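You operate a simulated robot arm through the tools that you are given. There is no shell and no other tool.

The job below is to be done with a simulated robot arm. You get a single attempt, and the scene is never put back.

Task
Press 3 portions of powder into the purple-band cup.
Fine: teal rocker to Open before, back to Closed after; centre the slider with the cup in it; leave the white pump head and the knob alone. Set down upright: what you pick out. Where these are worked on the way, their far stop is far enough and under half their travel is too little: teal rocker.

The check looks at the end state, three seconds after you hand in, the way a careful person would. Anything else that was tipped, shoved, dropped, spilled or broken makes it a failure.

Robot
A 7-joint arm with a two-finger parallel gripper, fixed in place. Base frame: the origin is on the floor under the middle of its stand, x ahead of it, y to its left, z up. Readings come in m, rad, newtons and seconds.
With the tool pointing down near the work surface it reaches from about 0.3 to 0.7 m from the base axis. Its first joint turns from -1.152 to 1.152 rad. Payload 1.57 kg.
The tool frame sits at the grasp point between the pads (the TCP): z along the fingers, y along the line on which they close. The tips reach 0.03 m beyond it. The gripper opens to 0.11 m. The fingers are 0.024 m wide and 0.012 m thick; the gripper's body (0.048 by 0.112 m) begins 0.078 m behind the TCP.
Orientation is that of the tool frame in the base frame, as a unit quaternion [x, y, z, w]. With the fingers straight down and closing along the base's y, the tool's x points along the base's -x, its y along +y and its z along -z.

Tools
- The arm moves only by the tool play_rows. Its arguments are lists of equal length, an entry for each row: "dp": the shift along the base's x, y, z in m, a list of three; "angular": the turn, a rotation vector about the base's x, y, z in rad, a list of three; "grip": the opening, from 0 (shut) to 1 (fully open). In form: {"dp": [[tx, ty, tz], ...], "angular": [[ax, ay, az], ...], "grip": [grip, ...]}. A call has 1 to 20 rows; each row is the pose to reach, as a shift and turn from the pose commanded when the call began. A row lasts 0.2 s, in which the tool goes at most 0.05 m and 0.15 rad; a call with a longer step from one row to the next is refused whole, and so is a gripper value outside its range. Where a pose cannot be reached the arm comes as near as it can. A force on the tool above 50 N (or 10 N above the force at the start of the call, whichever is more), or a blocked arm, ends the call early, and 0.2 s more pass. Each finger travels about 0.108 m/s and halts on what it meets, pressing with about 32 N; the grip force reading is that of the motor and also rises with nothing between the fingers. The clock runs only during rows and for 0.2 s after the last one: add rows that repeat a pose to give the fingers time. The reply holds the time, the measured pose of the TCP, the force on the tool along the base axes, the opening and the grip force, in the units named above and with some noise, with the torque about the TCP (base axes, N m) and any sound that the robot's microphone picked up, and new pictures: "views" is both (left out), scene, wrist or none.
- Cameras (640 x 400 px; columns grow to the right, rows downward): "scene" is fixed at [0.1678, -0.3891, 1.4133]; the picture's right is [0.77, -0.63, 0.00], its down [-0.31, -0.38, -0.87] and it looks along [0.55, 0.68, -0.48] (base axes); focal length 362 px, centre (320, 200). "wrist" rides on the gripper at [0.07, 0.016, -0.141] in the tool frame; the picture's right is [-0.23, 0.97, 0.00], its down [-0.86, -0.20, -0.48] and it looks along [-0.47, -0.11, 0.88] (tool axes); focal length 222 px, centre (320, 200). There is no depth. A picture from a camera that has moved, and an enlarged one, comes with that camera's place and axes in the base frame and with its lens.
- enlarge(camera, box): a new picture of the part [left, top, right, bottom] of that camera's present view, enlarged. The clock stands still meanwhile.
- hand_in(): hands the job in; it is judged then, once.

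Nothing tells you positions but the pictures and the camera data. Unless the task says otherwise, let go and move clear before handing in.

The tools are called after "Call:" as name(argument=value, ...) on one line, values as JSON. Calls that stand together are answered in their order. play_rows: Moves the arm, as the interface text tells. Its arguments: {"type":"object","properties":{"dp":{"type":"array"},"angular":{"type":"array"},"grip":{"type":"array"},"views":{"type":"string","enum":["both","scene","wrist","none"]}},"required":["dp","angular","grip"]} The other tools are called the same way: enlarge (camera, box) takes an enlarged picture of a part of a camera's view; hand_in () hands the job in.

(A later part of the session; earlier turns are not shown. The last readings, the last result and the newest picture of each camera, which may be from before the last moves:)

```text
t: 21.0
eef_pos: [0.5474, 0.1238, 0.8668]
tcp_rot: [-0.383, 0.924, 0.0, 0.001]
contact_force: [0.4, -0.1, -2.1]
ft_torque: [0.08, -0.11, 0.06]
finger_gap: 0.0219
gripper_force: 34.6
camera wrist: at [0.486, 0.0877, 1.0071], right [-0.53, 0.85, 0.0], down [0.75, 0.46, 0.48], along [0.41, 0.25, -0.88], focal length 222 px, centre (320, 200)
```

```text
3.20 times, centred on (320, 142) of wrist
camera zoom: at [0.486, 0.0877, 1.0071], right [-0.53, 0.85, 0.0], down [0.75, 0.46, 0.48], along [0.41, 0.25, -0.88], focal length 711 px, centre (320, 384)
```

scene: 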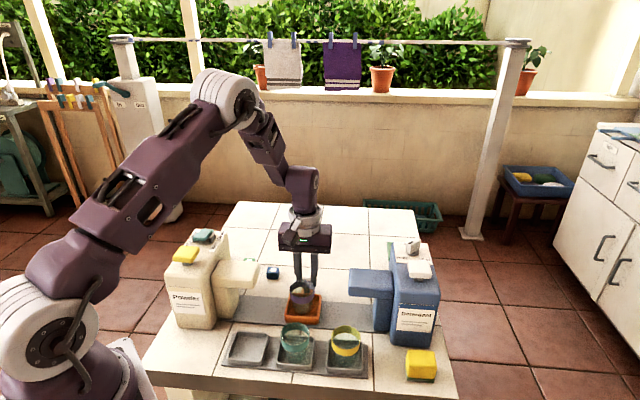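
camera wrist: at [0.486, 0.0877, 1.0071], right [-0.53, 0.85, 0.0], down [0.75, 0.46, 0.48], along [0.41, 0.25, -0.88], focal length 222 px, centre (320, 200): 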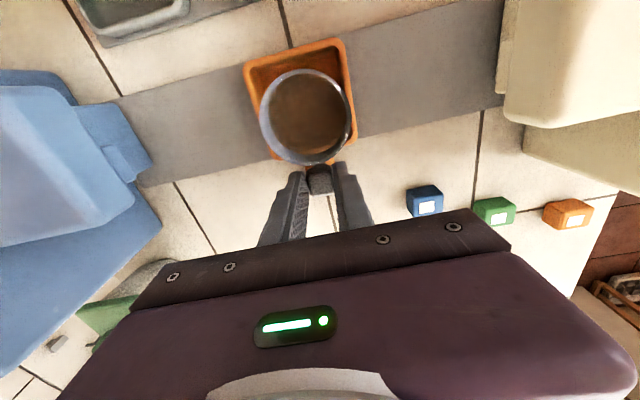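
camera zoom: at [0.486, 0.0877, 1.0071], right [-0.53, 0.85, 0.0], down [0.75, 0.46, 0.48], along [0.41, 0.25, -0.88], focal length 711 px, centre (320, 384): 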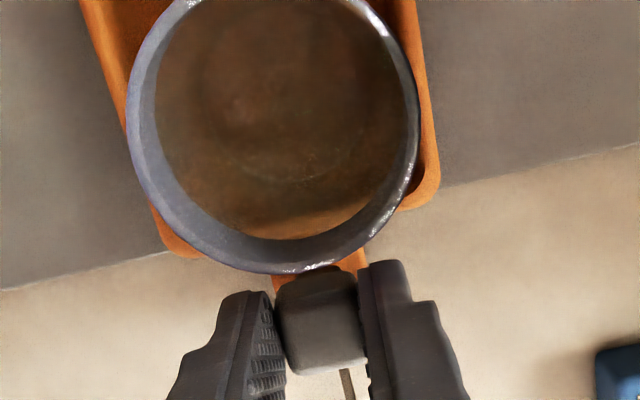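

The handle is gripped at a gap of 22 mm. I'll slide the tray slowly towards the powder spout for the first 10 cm and check clearances.

Call:
play_rows(dp=[[-0.0042, 0.0042, 0], [-0.0106, 0.0106, 0], [-0.0177, 0.0177, 0], [-0.0247, 0.0247, 0], [-0.0318, 0.0318, 0], [-0.0389, 0.0389, 0], [-0.046, 0.046, 0], [-0.053, 0.053, 0], [-0.0566, 0.0566, 0], [-0.0566, 0.0566, 0]], angular=[[0, 0, 0], [0, 0, 0], [0, 0, 0], [0, 0, 0], [0, 0, 0], [0, 0, 0], [0, 0, 0], [0, 0, 0], [0, 0, 0], [0, 0, 0]], grip=[0.17, 0.17, 0.17, 0.17, 0.17, 0.17, 0.17, 0.17, 0.17, 0.17])

Call:
enlarge(camera="scene", box=[200, 240, 300, 320])

Call:
enlarge(camera="wrist", box=[220, 60, 460, 210])

```text
t: 23.2
eef_pos: [0.4903, 0.1814, 0.8665]
tcp_rot: [-0.383, 0.924, 0.0, 0.0]
contact_force: [1.7, 0.5, 14.0]
ft_torque: [0.2, -0.29, -0.04]
finger_gap: 0.0219
gripper_force: 34.8
camera wrist: at [0.4287, 0.1447, 1.0066], right [-0.53, 0.85, 0.0], down [0.75, 0.46, 0.48], along [0.41, 0.25, -0.88], focal length 222 px, centre (320, 200)
```

scene: 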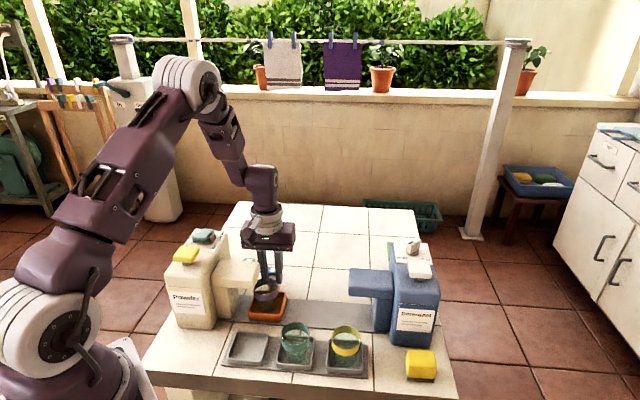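
wrist: 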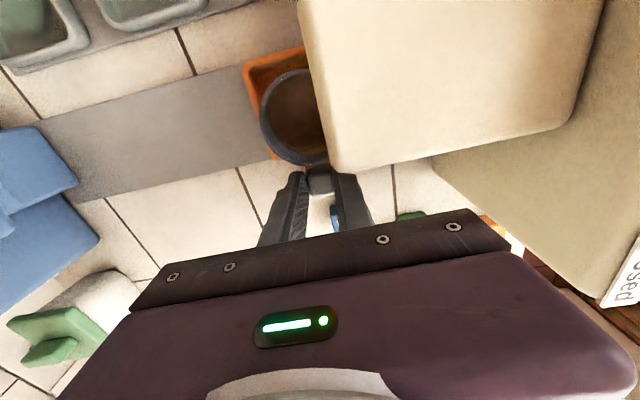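

```text
5.00 times, centred on (250, 280) of scene
camera zoom: at [0.1676, -0.3892, 1.4133], right [0.77, -0.63, 0.0], down [-0.31, -0.38, -0.88], along [0.55, 0.68, -0.48], focal length 1808 px, centre (670, -200)
```

zoom: 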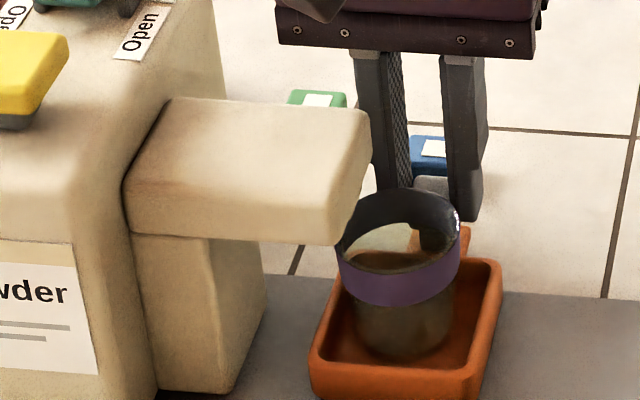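

```text
2.67 times, centred on (340, 135) of wrist
camera zoom: at [0.4287, 0.1447, 1.0066], right [-0.53, 0.85, 0.0], down [0.75, 0.46, 0.48], along [0.41, 0.25, -0.88], focal length 592 px, centre (267, 373)
```

zoom: 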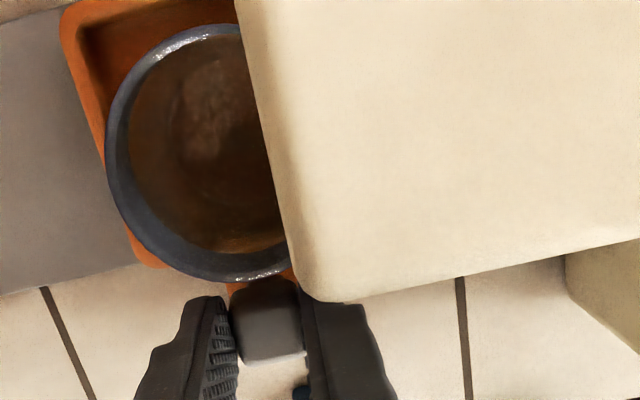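

The tray follows well and the fingers pass about 15 mm behind the spout. I'll continue towards the left stop in small steps.

Call:
play_rows(dp=[[-0.0035, 0.0035, 0.0008], [-0.0071, 0.0071, 0.0008], [-0.0106, 0.0106, 0.0008], [-0.0141, 0.0141, 0.0008], [-0.0177, 0.0177, 0.0008], [-0.0177, 0.0177, 0.0008]], angular=[[0, 0, 0], [0, 0, 0], [0, 0, 0], [0, 0, 0], [0, 0, 0], [0, 0, 0]], grip=[0.17, 0.17, 0.17, 0.17, 0.17, 0.17])

Call:
enlarge(camera="scene", box=[200, 240, 300, 320])

```text
t: 24.6
eef_pos: [0.472, 0.1992, 0.8655]
tcp_rot: [-0.383, 0.924, 0.0, -0.001]
contact_force: [4.5, 5.5, -14.9]
ft_torque: [0.7, -0.75, 0.09]
finger_gap: 0.0218
gripper_force: 34.5
camera wrist: at [0.4115, 0.1623, 1.0067], right [-0.53, 0.85, 0.0], down [0.75, 0.46, 0.48], along [0.41, 0.25, -0.88], focal length 222 px, centre (320, 200)
```

scene: 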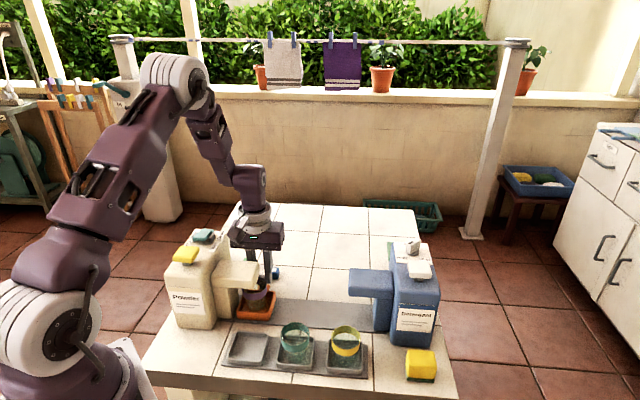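
wrist: 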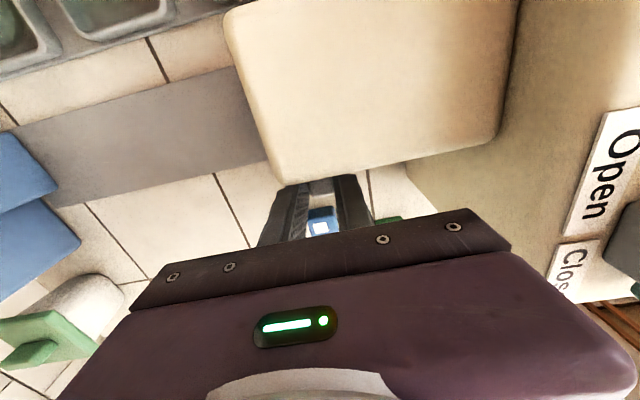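

```text
5.00 times, centred on (250, 280) of scene
camera zoom: at [0.1681, -0.3889, 1.4133], right [0.77, -0.63, 0.0], down [-0.31, -0.38, -0.87], along [0.55, 0.68, -0.48], focal length 1808 px, centre (670, -200)
```

zoom: 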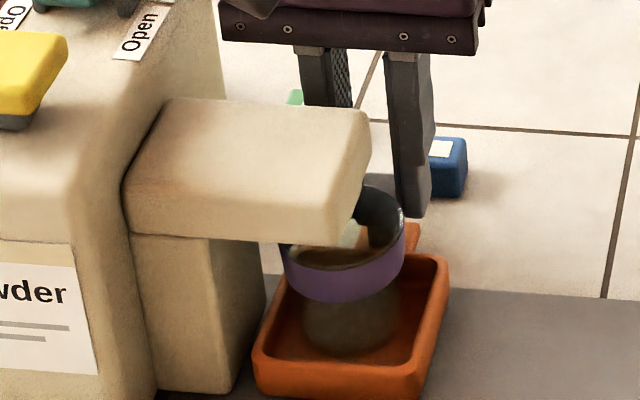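

The tray is nearly at the dispenser's foot. I'll creep further in small moves until the stop is felt.

Call:
play_rows(dp=[[-0.0018, 0.0018, -0.0005], [-0.0035, 0.0035, -0.0005], [-0.0053, 0.0053, -0.0005], [-0.0053, 0.0053, -0.0005]], angular=[[0, 0, 0], [0, 0, 0], [0, 0, 0], [0, 0, 0]], grip=[0.17, 0.17, 0.17, 0.17], views="none")

Call:
enlarge(camera="scene", box=[200, 240, 300, 320])

```text
t: 25.6
eef_pos: [0.4698, 0.2018, 0.8661]
tcp_rot: [-0.381, 0.924, -0.002, 0.001]
contact_force: [28.6, -18.3, -2.5]
ft_torque: [-0.96, -0.22, 0.19]
finger_gap: 0.0219
gripper_force: 35.0
```

```text
5.00 times, centred on (250, 280) of scene
camera zoom: at [0.1684, -0.3896, 1.4131], right [0.77, -0.63, 0.0], down [-0.31, -0.37, -0.87], along [0.55, 0.68, -0.48], focal length 1808 px, centre (670, -200)
```

zoom: 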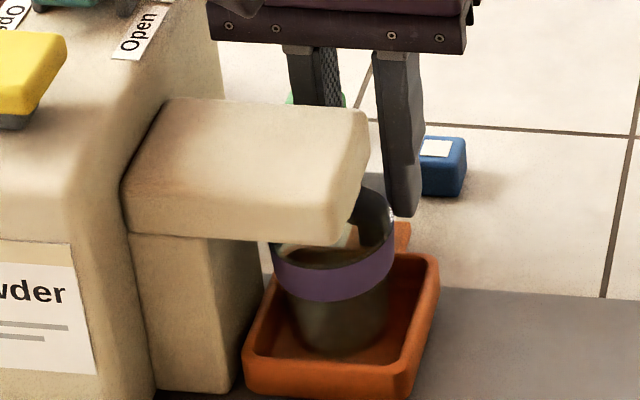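

A firm resistance of about 33 N along the track shows the tray has met its left stop, with the cup under the spout. I'll ease the push off, release the handle and rise.

Call:
play_rows(dp=[[0.0016, -0.0016, 0], [0.0016, -0.0016, 0], [0.0016, -0.0016, 0], [0.0016, -0.0016, 0], [0.0016, -0.0016, 0], [0.0016, -0.0016, 0.02], [0.0016, -0.0016, 0.06], [0.0016, -0.0016, 0.11], [0.0016, -0.0016, 0.16], [0.0016, -0.0016, 0.2], [0.0016, -0.0016, 0.2]], angular=[[0, 0, 0], [0, 0, 0], [0, 0, 0], [0, 0, 0], [0, 0, 0], [0, 0, 0], [0, 0, 0], [0, 0, 0], [0, 0, 0], [0, 0, 0], [0, 0, 0]], grip=[0.17, 0.25, 0.35, 0.48, 0.48, 0.48, 0.48, 0.48, 0.48, 0.48, 0.48])

Call:
enlarge(camera="scene", box=[200, 240, 300, 320])

Call:
enlarge(camera="wrist", box=[220, 40, 420, 180])

```text
t: 28.0
eef_pos: [0.4684, 0.2, 1.0663]
tcp_rot: [-0.383, 0.924, 0.0, 0.0]
contact_force: [-0.6, -0.9, -0.4]
ft_torque: [0.0, 0.02, 0.03]
finger_gap: 0.0528
gripper_force: 0.1
camera wrist: at [0.4081, 0.1643, 1.2069], right [-0.53, 0.85, 0.0], down [0.75, 0.46, 0.48], along [0.41, 0.25, -0.88], focal length 222 px, centre (320, 200)
```

scene: 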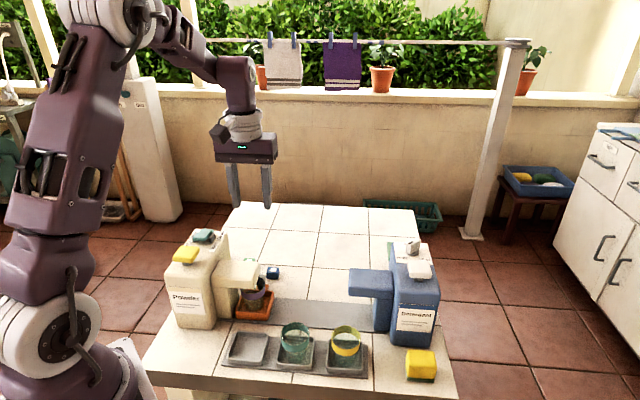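
wrist: 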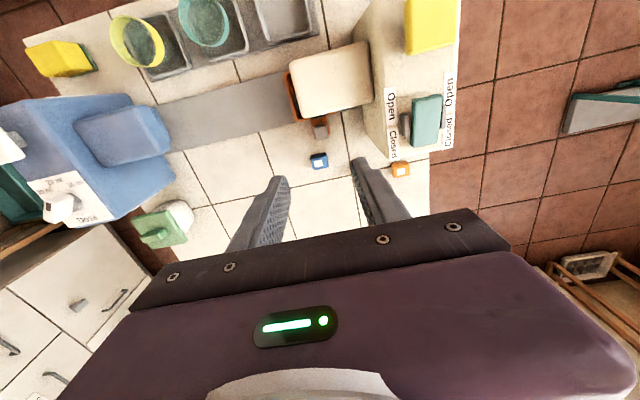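

```text
5.00 times, centred on (250, 280) of scene
camera zoom: at [0.1678, -0.3891, 1.4133], right [0.77, -0.63, 0.0], down [-0.31, -0.38, -0.87], along [0.55, 0.68, -0.48], focal length 1808 px, centre (670, -200)
```

zoom: 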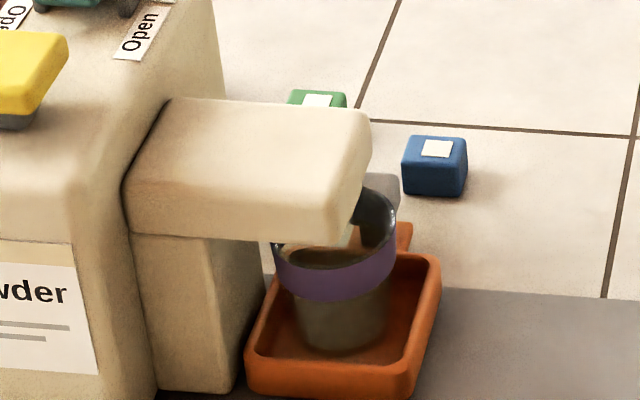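

```text
2.86 times, centred on (320, 110) of wrist
camera zoom: at [0.4081, 0.1643, 1.2069], right [-0.53, 0.85, 0.0], down [0.75, 0.46, 0.48], along [0.41, 0.25, -0.88], focal length 635 px, centre (320, 457)
```

zoom: 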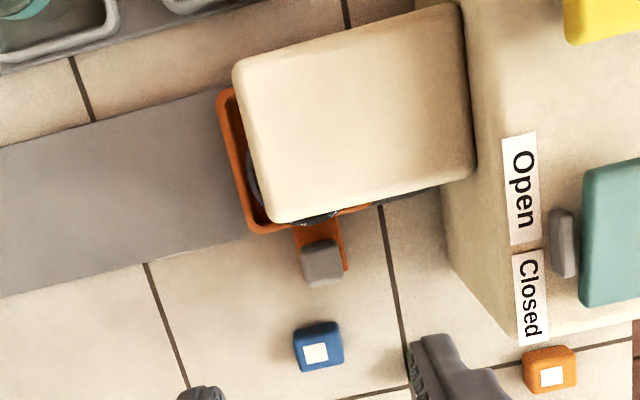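

The cup is under the powder spout, upright, with the slider at its stop. Next I'll shut the gripper and hover over the front (Open) end of the teal rocker, near (0.363, 0.258).

Call:
play_rows(dp=[[-0.03, 0.016, 0], [-0.06, 0.032, 0], [-0.09, 0.047, 0], [-0.1065, 0.0556, 0], [-0.1065, 0.0556, -0.02], [-0.1065, 0.0556, -0.0355], [-0.1065, 0.0556, -0.0355]], angular=[[0, 0, 0], [0, 0, 0], [0, 0, 0], [0, 0, 0], [0, 0, 0], [0, 0, 0], [0, 0, 0]], grip=[0.2, 0, 0, 0, 0, 0, 0])

Call:
enlarge(camera="scene", box=[160, 215, 260, 285])

Call:
enlarge(camera="wrist", box=[250, 110, 390, 210])

```text
t: 29.6
eef_pos: [0.3641, 0.2575, 1.0308]
tcp_rot: [-0.383, 0.924, 0.001, 0.0]
contact_force: [0.6, 0.5, 0.8]
ft_torque: [0.01, 0.0, 0.01]
finger_gap: 0.0
gripper_force: 21.5
camera wrist: at [0.3027, 0.2217, 1.1713], right [-0.53, 0.85, 0.0], down [0.75, 0.46, 0.48], along [0.41, 0.25, -0.88], focal length 222 px, centre (320, 200)
```

scene: 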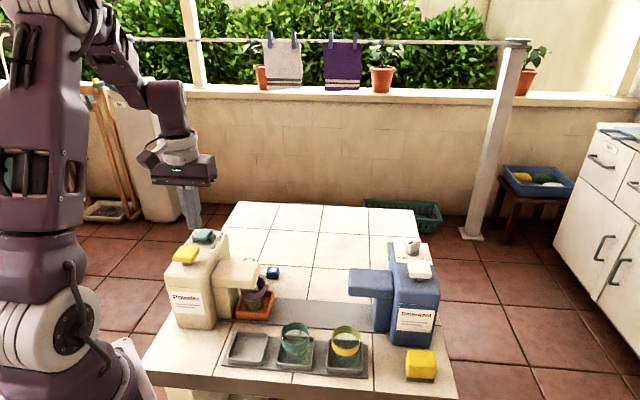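
wrist: 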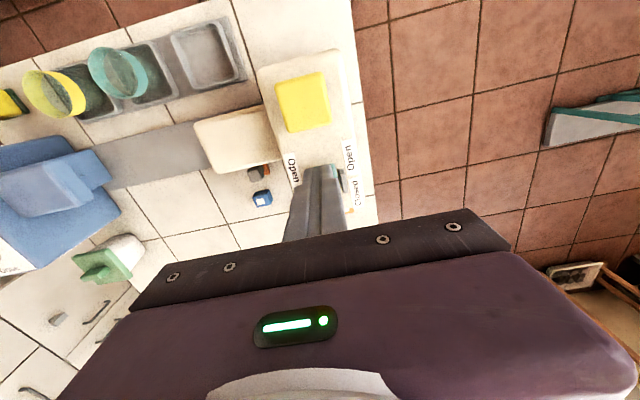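

```text
5.71 times, centred on (210, 250) of scene
camera zoom: at [0.1678, -0.3891, 1.4133], right [0.77, -0.63, 0.0], down [-0.31, -0.38, -0.87], along [0.55, 0.68, -0.48], focal length 2066 px, centre (949, -86)
```

zoom: 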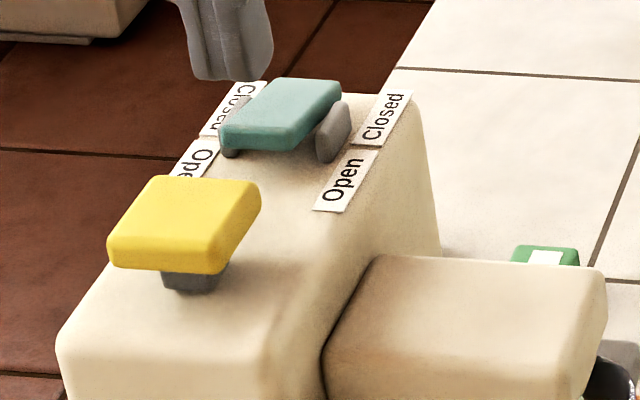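

```text
4.00 times, centred on (320, 160) of wrist
camera zoom: at [0.3027, 0.2217, 1.1713], right [-0.53, 0.85, 0.0], down [0.75, 0.46, 0.48], along [0.41, 0.25, -0.88], focal length 888 px, centre (320, 360)
```

zoom: 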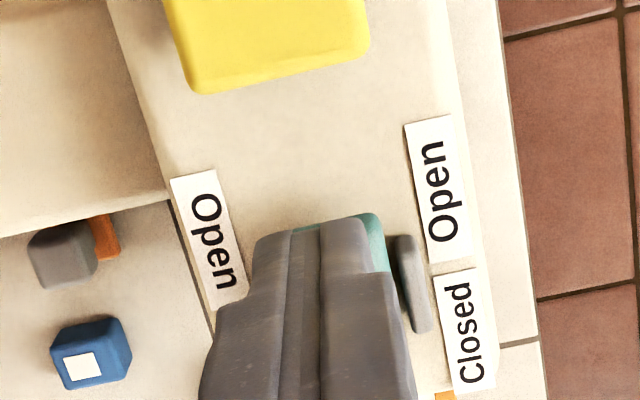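

The shut fingers are right over the front edge of the rocker. I'll shift 5 mm forward for leverage and press down gently.

Call:
play_rows(dp=[[-0.0035, -0.0035, 0], [-0.0035, -0.0035, -0.012], [-0.0035, -0.0035, -0.018], [-0.0035, -0.0035, -0.022], [-0.0035, -0.0035, -0.026], [-0.0035, -0.0035, -0.029], [-0.0035, -0.0035, -0.032], [-0.0035, -0.0035, -0.032]], angular=[[0, 0, 0], [0, 0, 0], [0, 0, 0], [0, 0, 0], [0, 0, 0], [0, 0, 0], [0, 0, 0], [0, 0, 0]], grip=[0, 0, 0, 0, 0, 0, 0, 0])

Call:
enlarge(camera="scene", box=[160, 215, 260, 285])

```text
t: 31.4
eef_pos: [0.3596, 0.2535, 0.9994]
tcp_rot: [-0.384, 0.923, -0.001, 0.0]
contact_force: [-0.6, -0.7, 0.9]
ft_torque: [0.01, -0.01, 0.0]
finger_gap: 0.0
gripper_force: 21.0
camera wrist: at [0.2983, 0.2175, 1.1393], right [-0.53, 0.85, 0.0], down [0.75, 0.46, 0.48], along [0.41, 0.25, -0.88], focal length 222 px, centre (320, 200)
```

scene: 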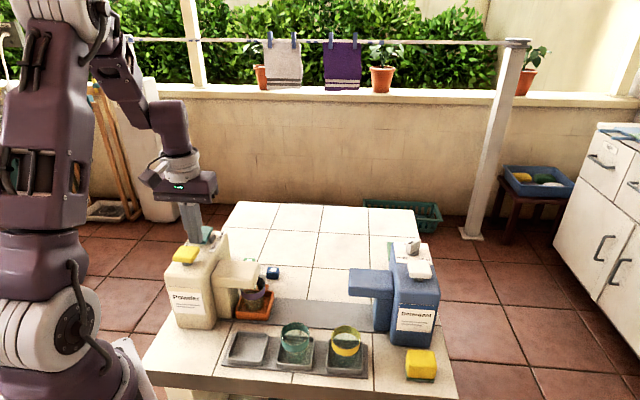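
wrist: 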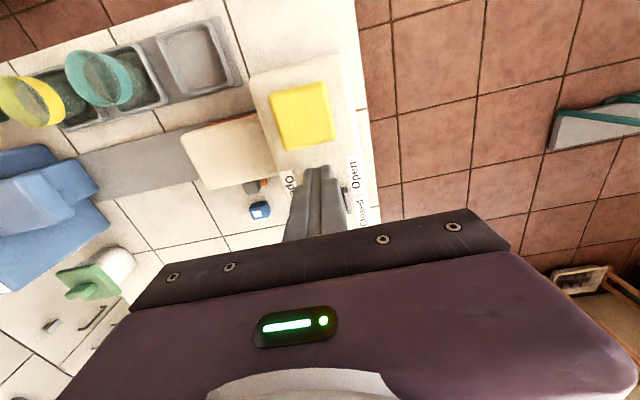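

```text
5.71 times, centred on (210, 250) of scene
camera zoom: at [0.1678, -0.3891, 1.4133], right [0.77, -0.63, 0.0], down [-0.31, -0.38, -0.87], along [0.55, 0.68, -0.48], focal length 2066 px, centre (949, -86)
```

zoom: 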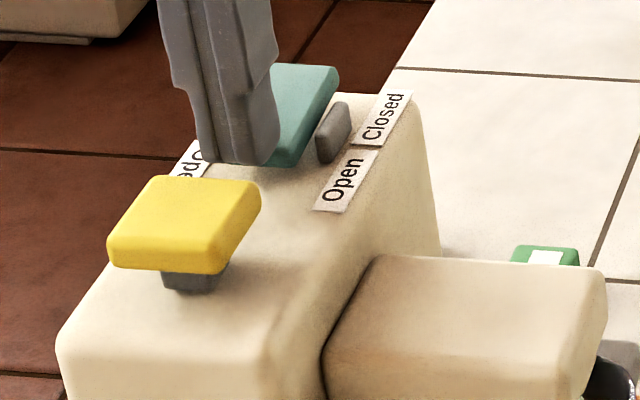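

The rocker has tipped, its rear end raised and almost no force left. I'll press a few millimetres further to make sure it is at its stop.

Call:
play_rows(dp=[[0, 0, -0.0015], [0, 0, -0.003], [0, 0, -0.004], [0, 0, -0.004]], angular=[[0, 0, 0], [0, 0, 0], [0, 0, 0], [0, 0, 0]], grip=[0, 0, 0, 0], views="none")

Call:
enlarge(camera="scene", box=[160, 215, 260, 285])

```text
t: 32.4
eef_pos: [0.3602, 0.2544, 0.9947]
tcp_rot: [-0.382, 0.924, 0.001, 0.0]
contact_force: [-0.4, -0.2, -0.2]
ft_torque: [0.0, 0.0, -0.01]
finger_gap: 0.0004
gripper_force: 21.4
```

```text
5.71 times, centred on (210, 250) of scene
camera zoom: at [0.1678, -0.3891, 1.4133], right [0.77, -0.63, 0.0], down [-0.31, -0.38, -0.87], along [0.55, 0.68, -0.48], focal length 2066 px, centre (949, -86)
```

zoom: 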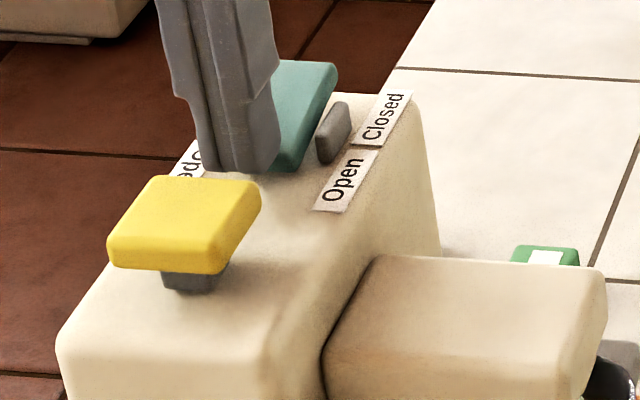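

It is still turning with little force. I'll continue in small steps.

Call:
play_rows(dp=[[0, 0, -0.001], [0, 0, -0.002], [0, 0, -0.003], [0, 0, -0.003]], angular=[[0, 0, 0], [0, 0, 0], [0, 0, 0], [0, 0, 0]], grip=[0, 0, 0, 0], views="none")

Call:
enlarge(camera="scene", box=[160, 215, 260, 285])

```text
t: 33.5
eef_pos: [0.3597, 0.2548, 0.9939]
tcp_rot: [-0.383, 0.924, 0.0, 0.001]
contact_force: [-5.9, -7.7, 21.4]
ft_torque: [-0.01, 0.03, -0.24]
finger_gap: 0.0
gripper_force: 20.7
stopped in row 4: the force on the tool passed its limit at 51 N (the readings are from after the stop); the commanded pose is now the measured one
```

```text
5.71 times, centred on (210, 250) of scene
camera zoom: at [0.1673, -0.3895, 1.4132], right [0.77, -0.63, 0.0], down [-0.31, -0.37, -0.88], along [0.55, 0.68, -0.48], focal length 2066 px, centre (949, -86)
```

zoom: 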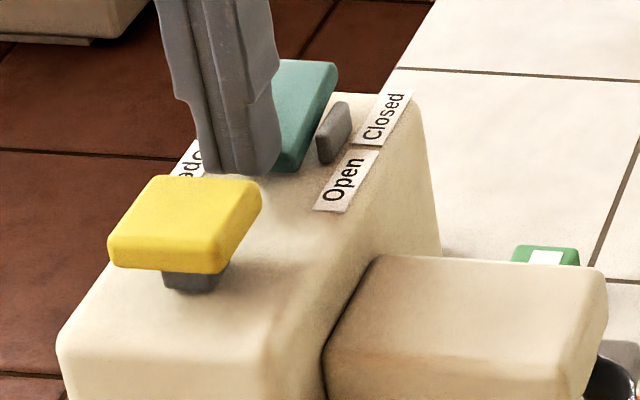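

The stop is reached firmly. I'll lift off and check that the rocker stays at Open.

Call:
play_rows(dp=[[0, 0, 0.01], [0, 0, 0.03], [0, 0, 0.06], [-0.02, -0.02, 0.08], [-0.037, -0.037, 0.08], [-0.037, -0.037, 0.08]], angular=[[0, 0, 0], [0, 0, 0], [0, 0, 0], [0, 0, 0], [0, 0, 0], [0, 0, 0]], grip=[0, 0, 0, 0, 0, 0])

Call:
enlarge(camera="scene", box=[160, 215, 260, 285])

Call:
enlarge(camera="wrist", box=[250, 110, 390, 210])

```text
t: 34.9
eef_pos: [0.3236, 0.2166, 1.0725]
tcp_rot: [-0.383, 0.924, 0.0, 0.002]
contact_force: [0.9, 0.0, 0.1]
ft_torque: [-0.03, 0.02, 0.01]
finger_gap: 0.0
gripper_force: 20.9
camera wrist: at [0.2617, 0.1804, 1.2126], right [-0.53, 0.85, 0.0], down [0.74, 0.46, 0.48], along [0.41, 0.25, -0.88], focal length 222 px, centre (320, 200)
```

scene: 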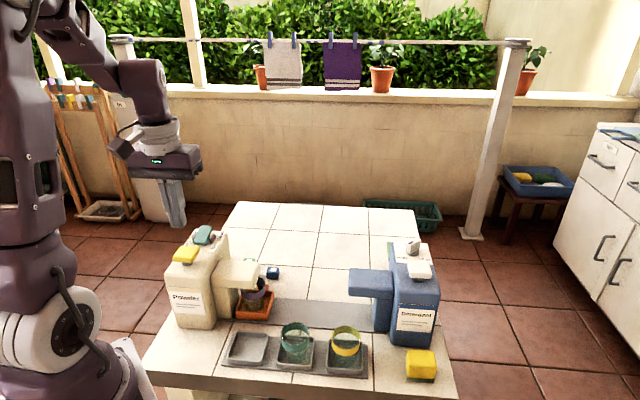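
wrist: 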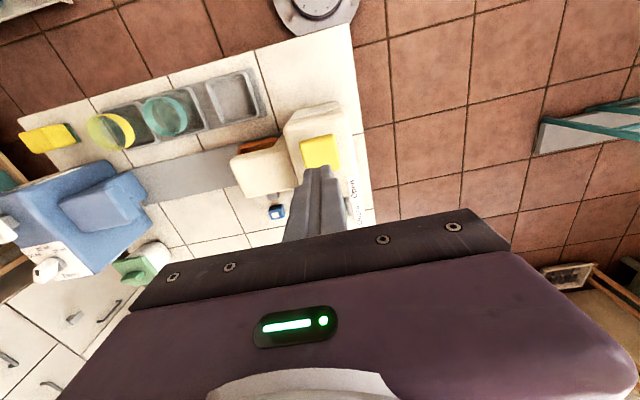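

```text
5.71 times, centred on (210, 250) of scene
camera zoom: at [0.1678, -0.3892, 1.4133], right [0.77, -0.63, 0.0], down [-0.31, -0.38, -0.87], along [0.55, 0.68, -0.48], focal length 2066 px, centre (949, -86)
```

zoom: 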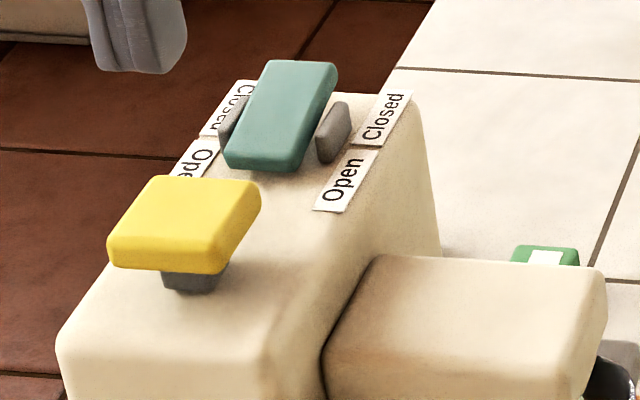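

```text
4.00 times, centred on (320, 160) of wrist
camera zoom: at [0.2617, 0.1804, 1.2126], right [-0.53, 0.85, 0.0], down [0.74, 0.46, 0.48], along [0.41, 0.25, -0.88], focal length 888 px, centre (320, 360)
```

zoom: 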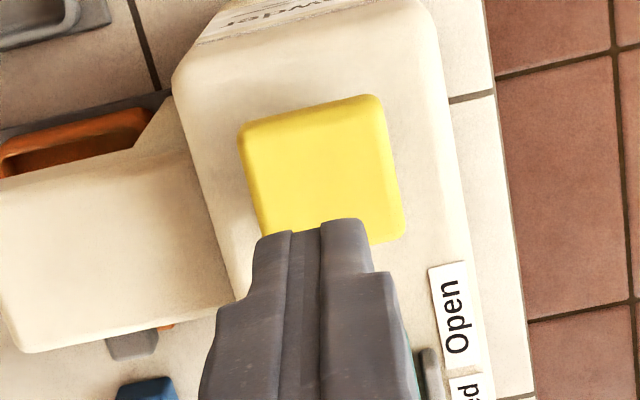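

The rocker stays at Open. The yellow pad's centre is right below the tool axis, so I'll come down to hover just above it.

Call:
play_rows(dp=[[-0.001, -0.001, -0.02], [-0.001, -0.001, -0.04], [-0.001, -0.001, -0.053], [-0.001, -0.001, -0.053]], angular=[[0, 0, 0], [0, 0, 0], [0, 0, 0], [0, 0, 0]], grip=[0, 0, 0, 0])

Call:
enlarge(camera="scene", box=[160, 215, 260, 285])

```text
t: 35.9
eef_pos: [0.3216, 0.2176, 1.0203]
tcp_rot: [-0.383, 0.924, 0.001, 0.001]
contact_force: [0.1, 0.4, 0.4]
ft_torque: [0.02, 0.0, -0.01]
finger_gap: 0.0002
gripper_force: 21.2
camera wrist: at [0.2593, 0.1797, 1.1612], right [-0.53, 0.85, 0.0], down [0.74, 0.46, 0.48], along [0.41, 0.25, -0.88], focal length 222 px, centre (320, 200)
```

scene: 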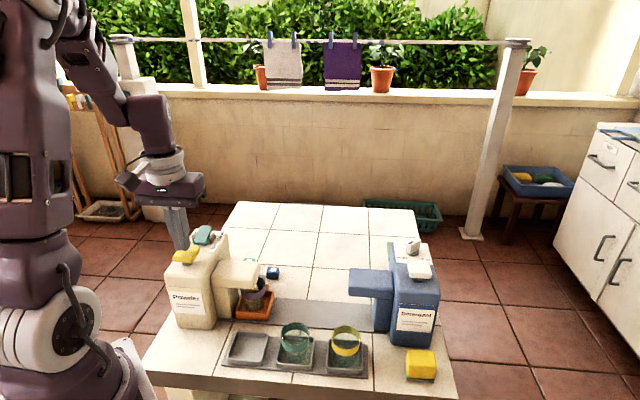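
wrist: 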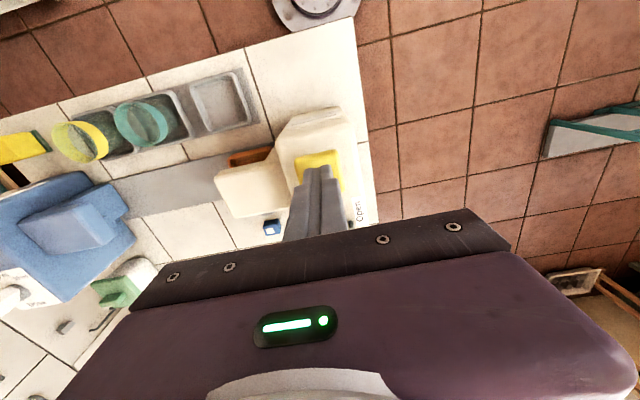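

```text
5.71 times, centred on (210, 250) of scene
camera zoom: at [0.1678, -0.3891, 1.4133], right [0.77, -0.63, 0.0], down [-0.31, -0.38, -0.87], along [0.55, 0.68, -0.48], focal length 2066 px, centre (949, -86)
```

zoom: 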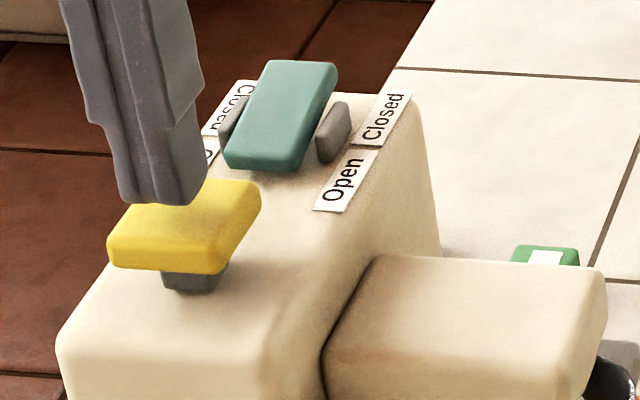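

The fingertips hover a few millimetres above the pad, slightly off its centre. I'll correct by about 4 mm and make the first press slowly, watching force and sound.

Call:
play_rows(dp=[[0, -0.0042, 0], [0, -0.0042, -0.003], [0, -0.0042, -0.006], [0, -0.0042, -0.008], [0, -0.0042, -0.01], [0, -0.0042, -0.012], [0, -0.0042, -0.014], [0, -0.0042, -0.016], [0, -0.0042, -0.016]], angular=[[0, 0, 0], [0, 0, 0], [0, 0, 0], [0, 0, 0], [0, 0, 0], [0, 0, 0], [0, 0, 0], [0, 0, 0], [0, 0, 0]], grip=[0, 0, 0, 0, 0, 0, 0, 0, 0], views="scene")

Call:
enlarge(camera="scene", box=[160, 215, 260, 285])

Call:
enlarge(camera="scene", box=[220, 260, 300, 320])

```text
t: 37.9
eef_pos: [0.322, 0.2133, 1.0049]
tcp_rot: [-0.383, 0.924, 0.0, 0.001]
contact_force: [0.6, 0.1, 4.5]
ft_torque: [-0.05, 0.03, 0.04]
finger_gap: 0.0
gripper_force: 21.1
```

scene: 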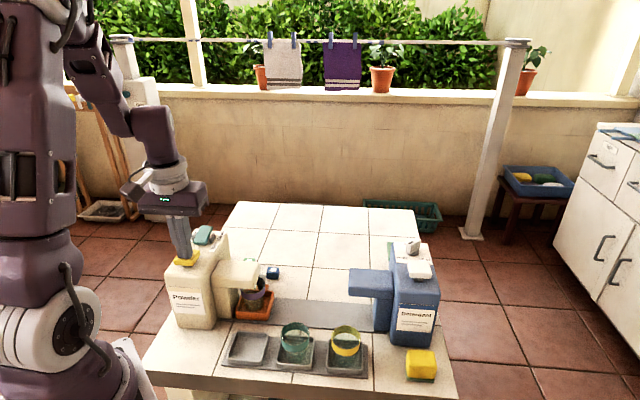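

```text
5.71 times, centred on (210, 250) of scene
camera zoom: at [0.1677, -0.3892, 1.4133], right [0.77, -0.63, 0.0], down [-0.31, -0.38, -0.87], along [0.55, 0.68, -0.48], focal length 2066 px, centre (949, -86)
```

zoom: 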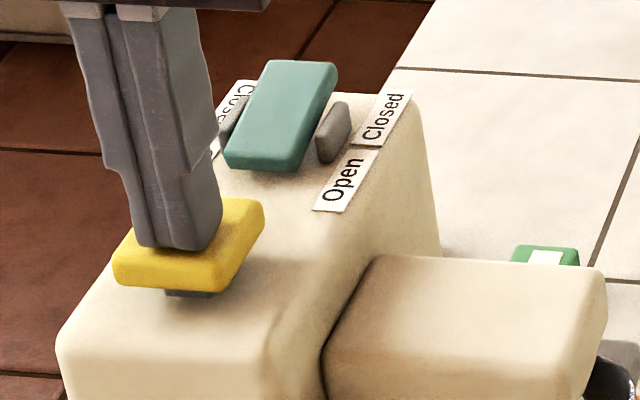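

```text
6.67 times, centred on (260, 290) of scene
camera zoom: at [0.1677, -0.3892, 1.4133], right [0.77, -0.63, 0.0], down [-0.31, -0.38, -0.87], along [0.55, 0.68, -0.48], focal length 2410 px, centre (720, -400)
```

zoom: 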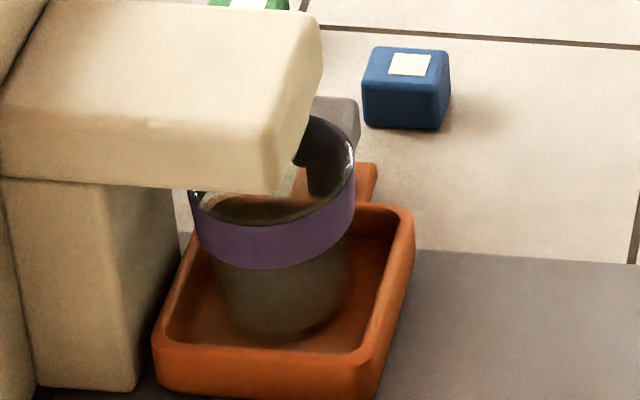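

The pad is going down against a light spring (4.5 N). I'll keep pressing to the bottom of the stroke.

Call:
play_rows(dp=[[0, 0, -0.0015], [0, 0, -0.003], [0, 0, -0.0045], [0, 0, -0.006], [0, 0, -0.006]], angular=[[0, 0, 0], [0, 0, 0], [0, 0, 0], [0, 0, 0], [0, 0, 0]], grip=[0, 0, 0, 0, 0], views="none")

Call:
enlarge(camera="scene", box=[160, 215, 260, 285])

Call:
enlarge(camera="scene", box=[220, 260, 300, 320])

```text
t: 39.1
eef_pos: [0.3212, 0.2121, 0.9992]
tcp_rot: [-0.383, 0.924, 0.0, 0.002]
contact_force: [3.5, -5.8, 31.2]
ft_torque: [-0.26, -0.03, 0.12]
finger_gap: 0.0
gripper_force: 20.6
heard: click
```

```text
5.71 times, centred on (210, 250) of scene
camera zoom: at [0.1675, -0.3895, 1.4132], right [0.77, -0.63, 0.0], down [-0.31, -0.37, -0.88], along [0.55, 0.68, -0.48], focal length 2066 px, centre (949, -86)
```

zoom: 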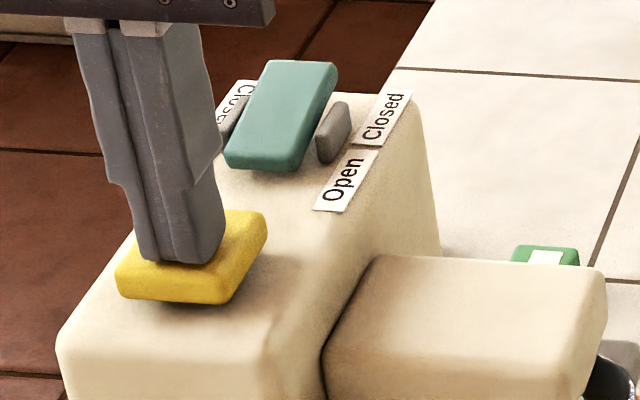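

```text
6.67 times, centred on (260, 290) of scene
camera zoom: at [0.1675, -0.3895, 1.4132], right [0.77, -0.63, 0.0], down [-0.31, -0.37, -0.88], along [0.55, 0.68, -0.48], focal length 2410 px, centre (720, -400)
```

zoom: 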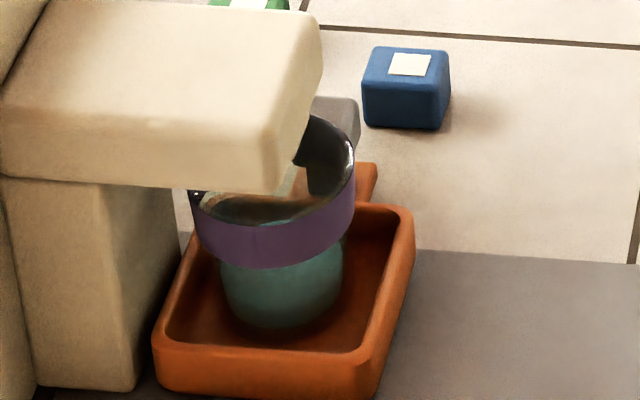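

A click was heard at the bottom stop (31 N) and the cup now shows contents, so that is portion one. I'll release fully and check that the pad comes back up.

Call:
play_rows(dp=[[0, 0, 0.006], [0, 0, 0.012], [0, 0, 0.018], [0, 0, 0.024], [0, 0, 0.026], [0, 0, 0.026]], angular=[[0, 0, 0], [0, 0, 0], [0, 0, 0], [0, 0, 0], [0, 0, 0], [0, 0, 0]], grip=[0, 0, 0, 0, 0, 0], views="none")

Call:
enlarge(camera="scene", box=[160, 215, 260, 285])

Call:
enlarge(camera="scene", box=[220, 260, 300, 320])

```text
t: 40.5
eef_pos: [0.3216, 0.2116, 1.0247]
tcp_rot: [-0.382, 0.924, 0.001, 0.001]
contact_force: [-0.6, -0.3, -0.2]
ft_torque: [0.0, 0.03, 0.0]
finger_gap: 0.0
gripper_force: 21.3
```

```text
5.71 times, centred on (210, 250) of scene
camera zoom: at [0.1678, -0.3891, 1.4133], right [0.77, -0.63, 0.0], down [-0.31, -0.38, -0.87], along [0.55, 0.68, -0.48], focal length 2066 px, centre (949, -86)
```

zoom: 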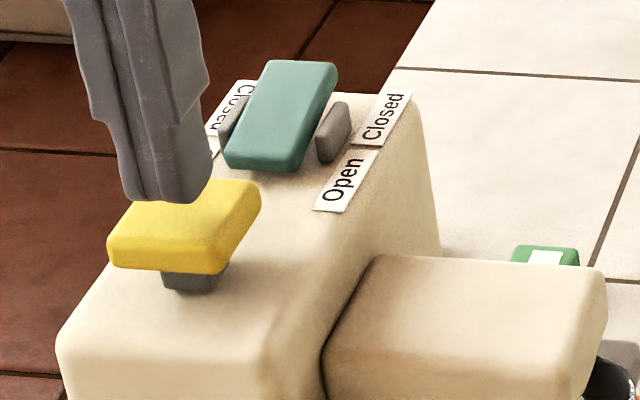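

```text
6.67 times, centred on (260, 290) of scene
camera zoom: at [0.1678, -0.3891, 1.4133], right [0.77, -0.63, 0.0], down [-0.31, -0.38, -0.87], along [0.55, 0.68, -0.48], focal length 2410 px, centre (720, -400)
```

zoom: 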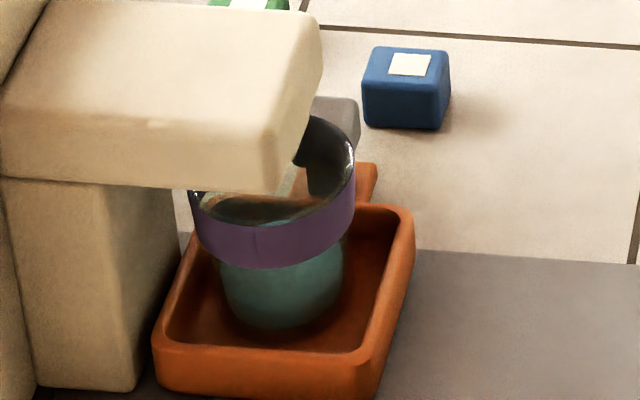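

The pad is back up and the contents went into the cup with nothing spilled. Now the second press, to the same depth.

Call:
play_rows(dp=[[0, 0, -0.005], [0, 0, -0.01], [0, 0, -0.013], [0, 0, -0.016], [0, 0, -0.019], [0, 0, -0.022], [0, 0, -0.024], [0, 0, -0.026], [0, 0, -0.026]], angular=[[0, 0, 0], [0, 0, 0], [0, 0, 0], [0, 0, 0], [0, 0, 0], [0, 0, 0], [0, 0, 0], [0, 0, 0], [0, 0, 0]], grip=[0, 0, 0, 0, 0, 0, 0, 0, 0], views="none")

Call:
enlarge(camera="scene", box=[160, 215, 260, 285])

Call:
enlarge(camera="scene", box=[220, 260, 300, 320])

```text
t: 42.5
eef_pos: [0.321, 0.2122, 0.9986]
tcp_rot: [-0.384, 0.924, 0.0, 0.003]
contact_force: [-2.0, -7.9, 27.3]
ft_torque: [-0.23, 0.12, 0.11]
finger_gap: 0.0001
gripper_force: 21.2
heard: click
```

```text
5.71 times, centred on (210, 250) of scene
camera zoom: at [0.1674, -0.3895, 1.4132], right [0.77, -0.63, 0.0], down [-0.31, -0.37, -0.88], along [0.55, 0.68, -0.48], focal length 2066 px, centre (949, -86)
```

zoom: 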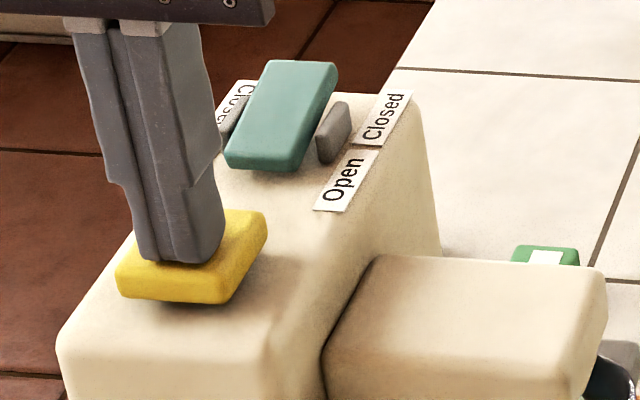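

```text
6.67 times, centred on (260, 290) of scene
camera zoom: at [0.1674, -0.3895, 1.4132], right [0.77, -0.63, 0.0], down [-0.31, -0.37, -0.88], along [0.55, 0.68, -0.48], focal length 2410 px, centre (720, -400)
```

zoom: 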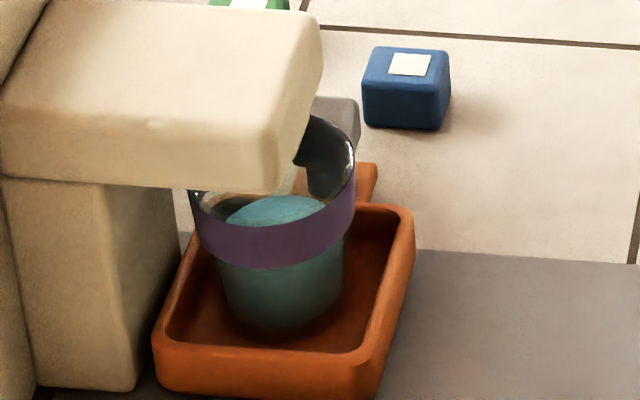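

There was a second click and the level in the cup rose, which makes two portions. I'll release again.

Call:
play_rows(dp=[[0, 0, 0.006], [0, 0, 0.012], [0, 0, 0.018], [0, 0, 0.024], [0, 0, 0.026], [0, 0, 0.026]], angular=[[0, 0, 0], [0, 0, 0], [0, 0, 0], [0, 0, 0], [0, 0, 0], [0, 0, 0]], grip=[0, 0, 0, 0, 0, 0], views="none")

Call:
enlarge(camera="scene", box=[160, 215, 260, 285])

```text
t: 43.9
eef_pos: [0.3217, 0.2116, 1.0229]
tcp_rot: [-0.383, 0.924, 0.0, 0.001]
contact_force: [0.2, -0.2, -0.3]
ft_torque: [-0.01, 0.01, 0.06]
finger_gap: 0.0
gripper_force: 21.9
```

```text
5.71 times, centred on (210, 250) of scene
camera zoom: at [0.1678, -0.3891, 1.4133], right [0.77, -0.63, 0.0], down [-0.31, -0.38, -0.87], along [0.55, 0.68, -0.48], focal length 2066 px, centre (949, -86)
```

zoom: 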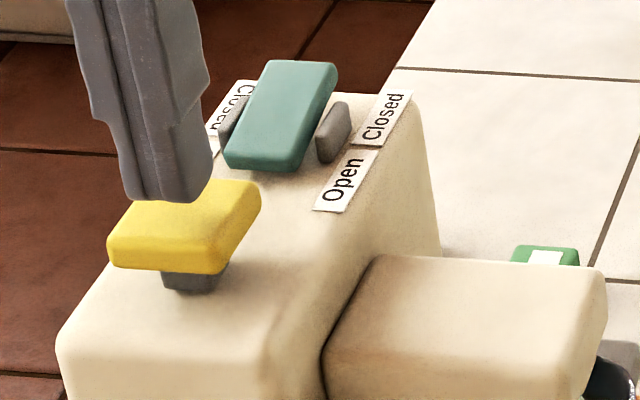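

The pad has fully returned. Now the third and last press.

Call:
play_rows(dp=[[0, 0, -0.005], [0, 0, -0.01], [0, 0, -0.013], [0, 0, -0.016], [0, 0, -0.019], [0, 0, -0.022], [0, 0, -0.024], [0, 0, -0.026], [0, 0, -0.026]], angular=[[0, 0, 0], [0, 0, 0], [0, 0, 0], [0, 0, 0], [0, 0, 0], [0, 0, 0], [0, 0, 0], [0, 0, 0], [0, 0, 0]], grip=[0, 0, 0, 0, 0, 0, 0, 0, 0], views="none")

Call:
enlarge(camera="scene", box=[220, 260, 300, 320])

```text
t: 45.9
eef_pos: [0.3218, 0.2123, 0.9986]
tcp_rot: [-0.383, 0.924, 0.001, 0.003]
contact_force: [8.2, -6.9, 34.1]
ft_torque: [-0.34, -0.11, 0.17]
finger_gap: 0.0001
gripper_force: 21.1
heard: click
```

```text
6.67 times, centred on (260, 290) of scene
camera zoom: at [0.1676, -0.3896, 1.4132], right [0.77, -0.63, 0.0], down [-0.31, -0.37, -0.88], along [0.55, 0.68, -0.48], focal length 2410 px, centre (720, -400)
```

zoom: 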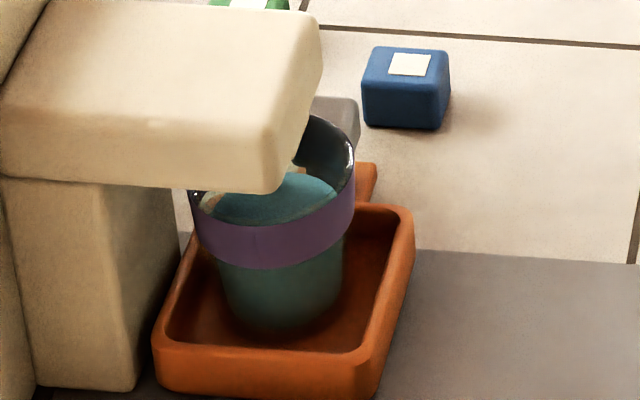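

A third click came and the level rose again, making three portions. I'll release the pad, go up and over to the rear (Closed) end of the rocker, and look.

Call:
play_rows(dp=[[0, 0, 0.008], [0, 0, 0.02], [0, 0, 0.05], [0, 0, 0.08], [0.02, 0.021, 0.08], [0.045, 0.047, 0.08], [0.07, 0.073, 0.08], [0.081, 0.0855, 0.07], [0.081, 0.0855, 0.05], [0.081, 0.0855, 0.0365], [0.081, 0.0855, 0.0365]], angular=[[0, 0, 0], [0, 0, 0], [0, 0, 0], [0, 0, 0], [0, 0, 0], [0, 0, 0], [0, 0, 0], [0, 0, 0], [0, 0, 0], [0, 0, 0], [0, 0, 0]], grip=[0, 0, 0, 0, 0, 0, 0, 0, 0, 0, 0])

Call:
enlarge(camera="scene", box=[160, 205, 260, 275])

Call:
enlarge(camera="wrist", box=[250, 110, 390, 210])

```text
t: 48.3
eef_pos: [0.4023, 0.2981, 1.0338]
tcp_rot: [-0.383, 0.924, -0.001, 0.002]
contact_force: [0.4, 0.3, -0.6]
ft_torque: [0.01, 0.0, 0.0]
finger_gap: 0.0
gripper_force: 21.1
camera wrist: at [0.341, 0.2616, 1.1746], right [-0.53, 0.85, 0.0], down [0.74, 0.46, 0.48], along [0.41, 0.25, -0.88], focal length 222 px, centre (320, 200)
```

scene: 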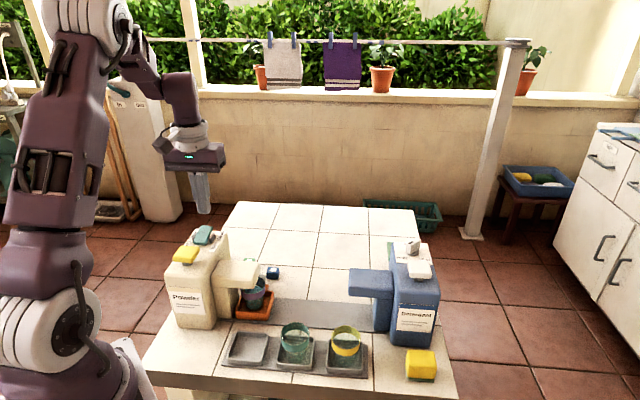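
wrist: 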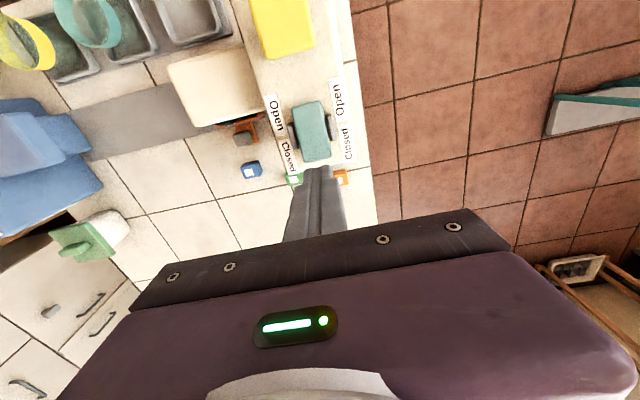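

```text
5.71 times, centred on (210, 240) of scene
camera zoom: at [0.1678, -0.3891, 1.4133], right [0.77, -0.63, 0.0], down [-0.31, -0.38, -0.87], along [0.55, 0.68, -0.48], focal length 2066 px, centre (949, -29)
```

zoom: 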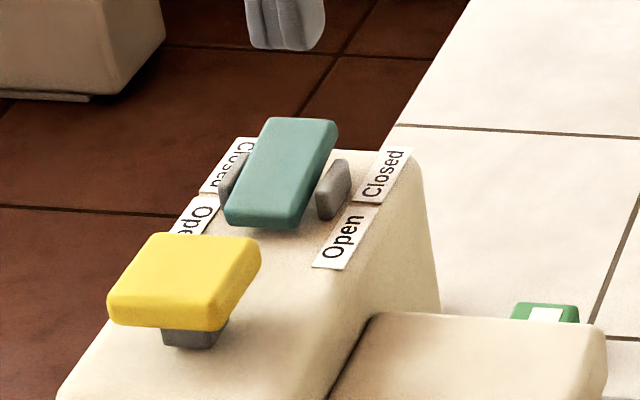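

```text
4.00 times, centred on (320, 160) of wrist
camera zoom: at [0.341, 0.2616, 1.1746], right [-0.53, 0.85, 0.0], down [0.74, 0.46, 0.48], along [0.41, 0.25, -0.88], focal length 888 px, centre (320, 360)
```

zoom: 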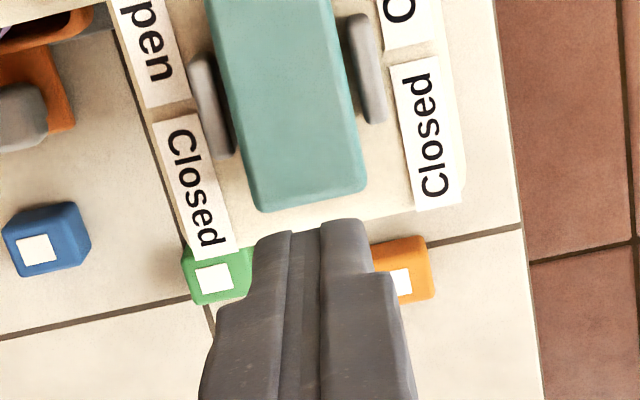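

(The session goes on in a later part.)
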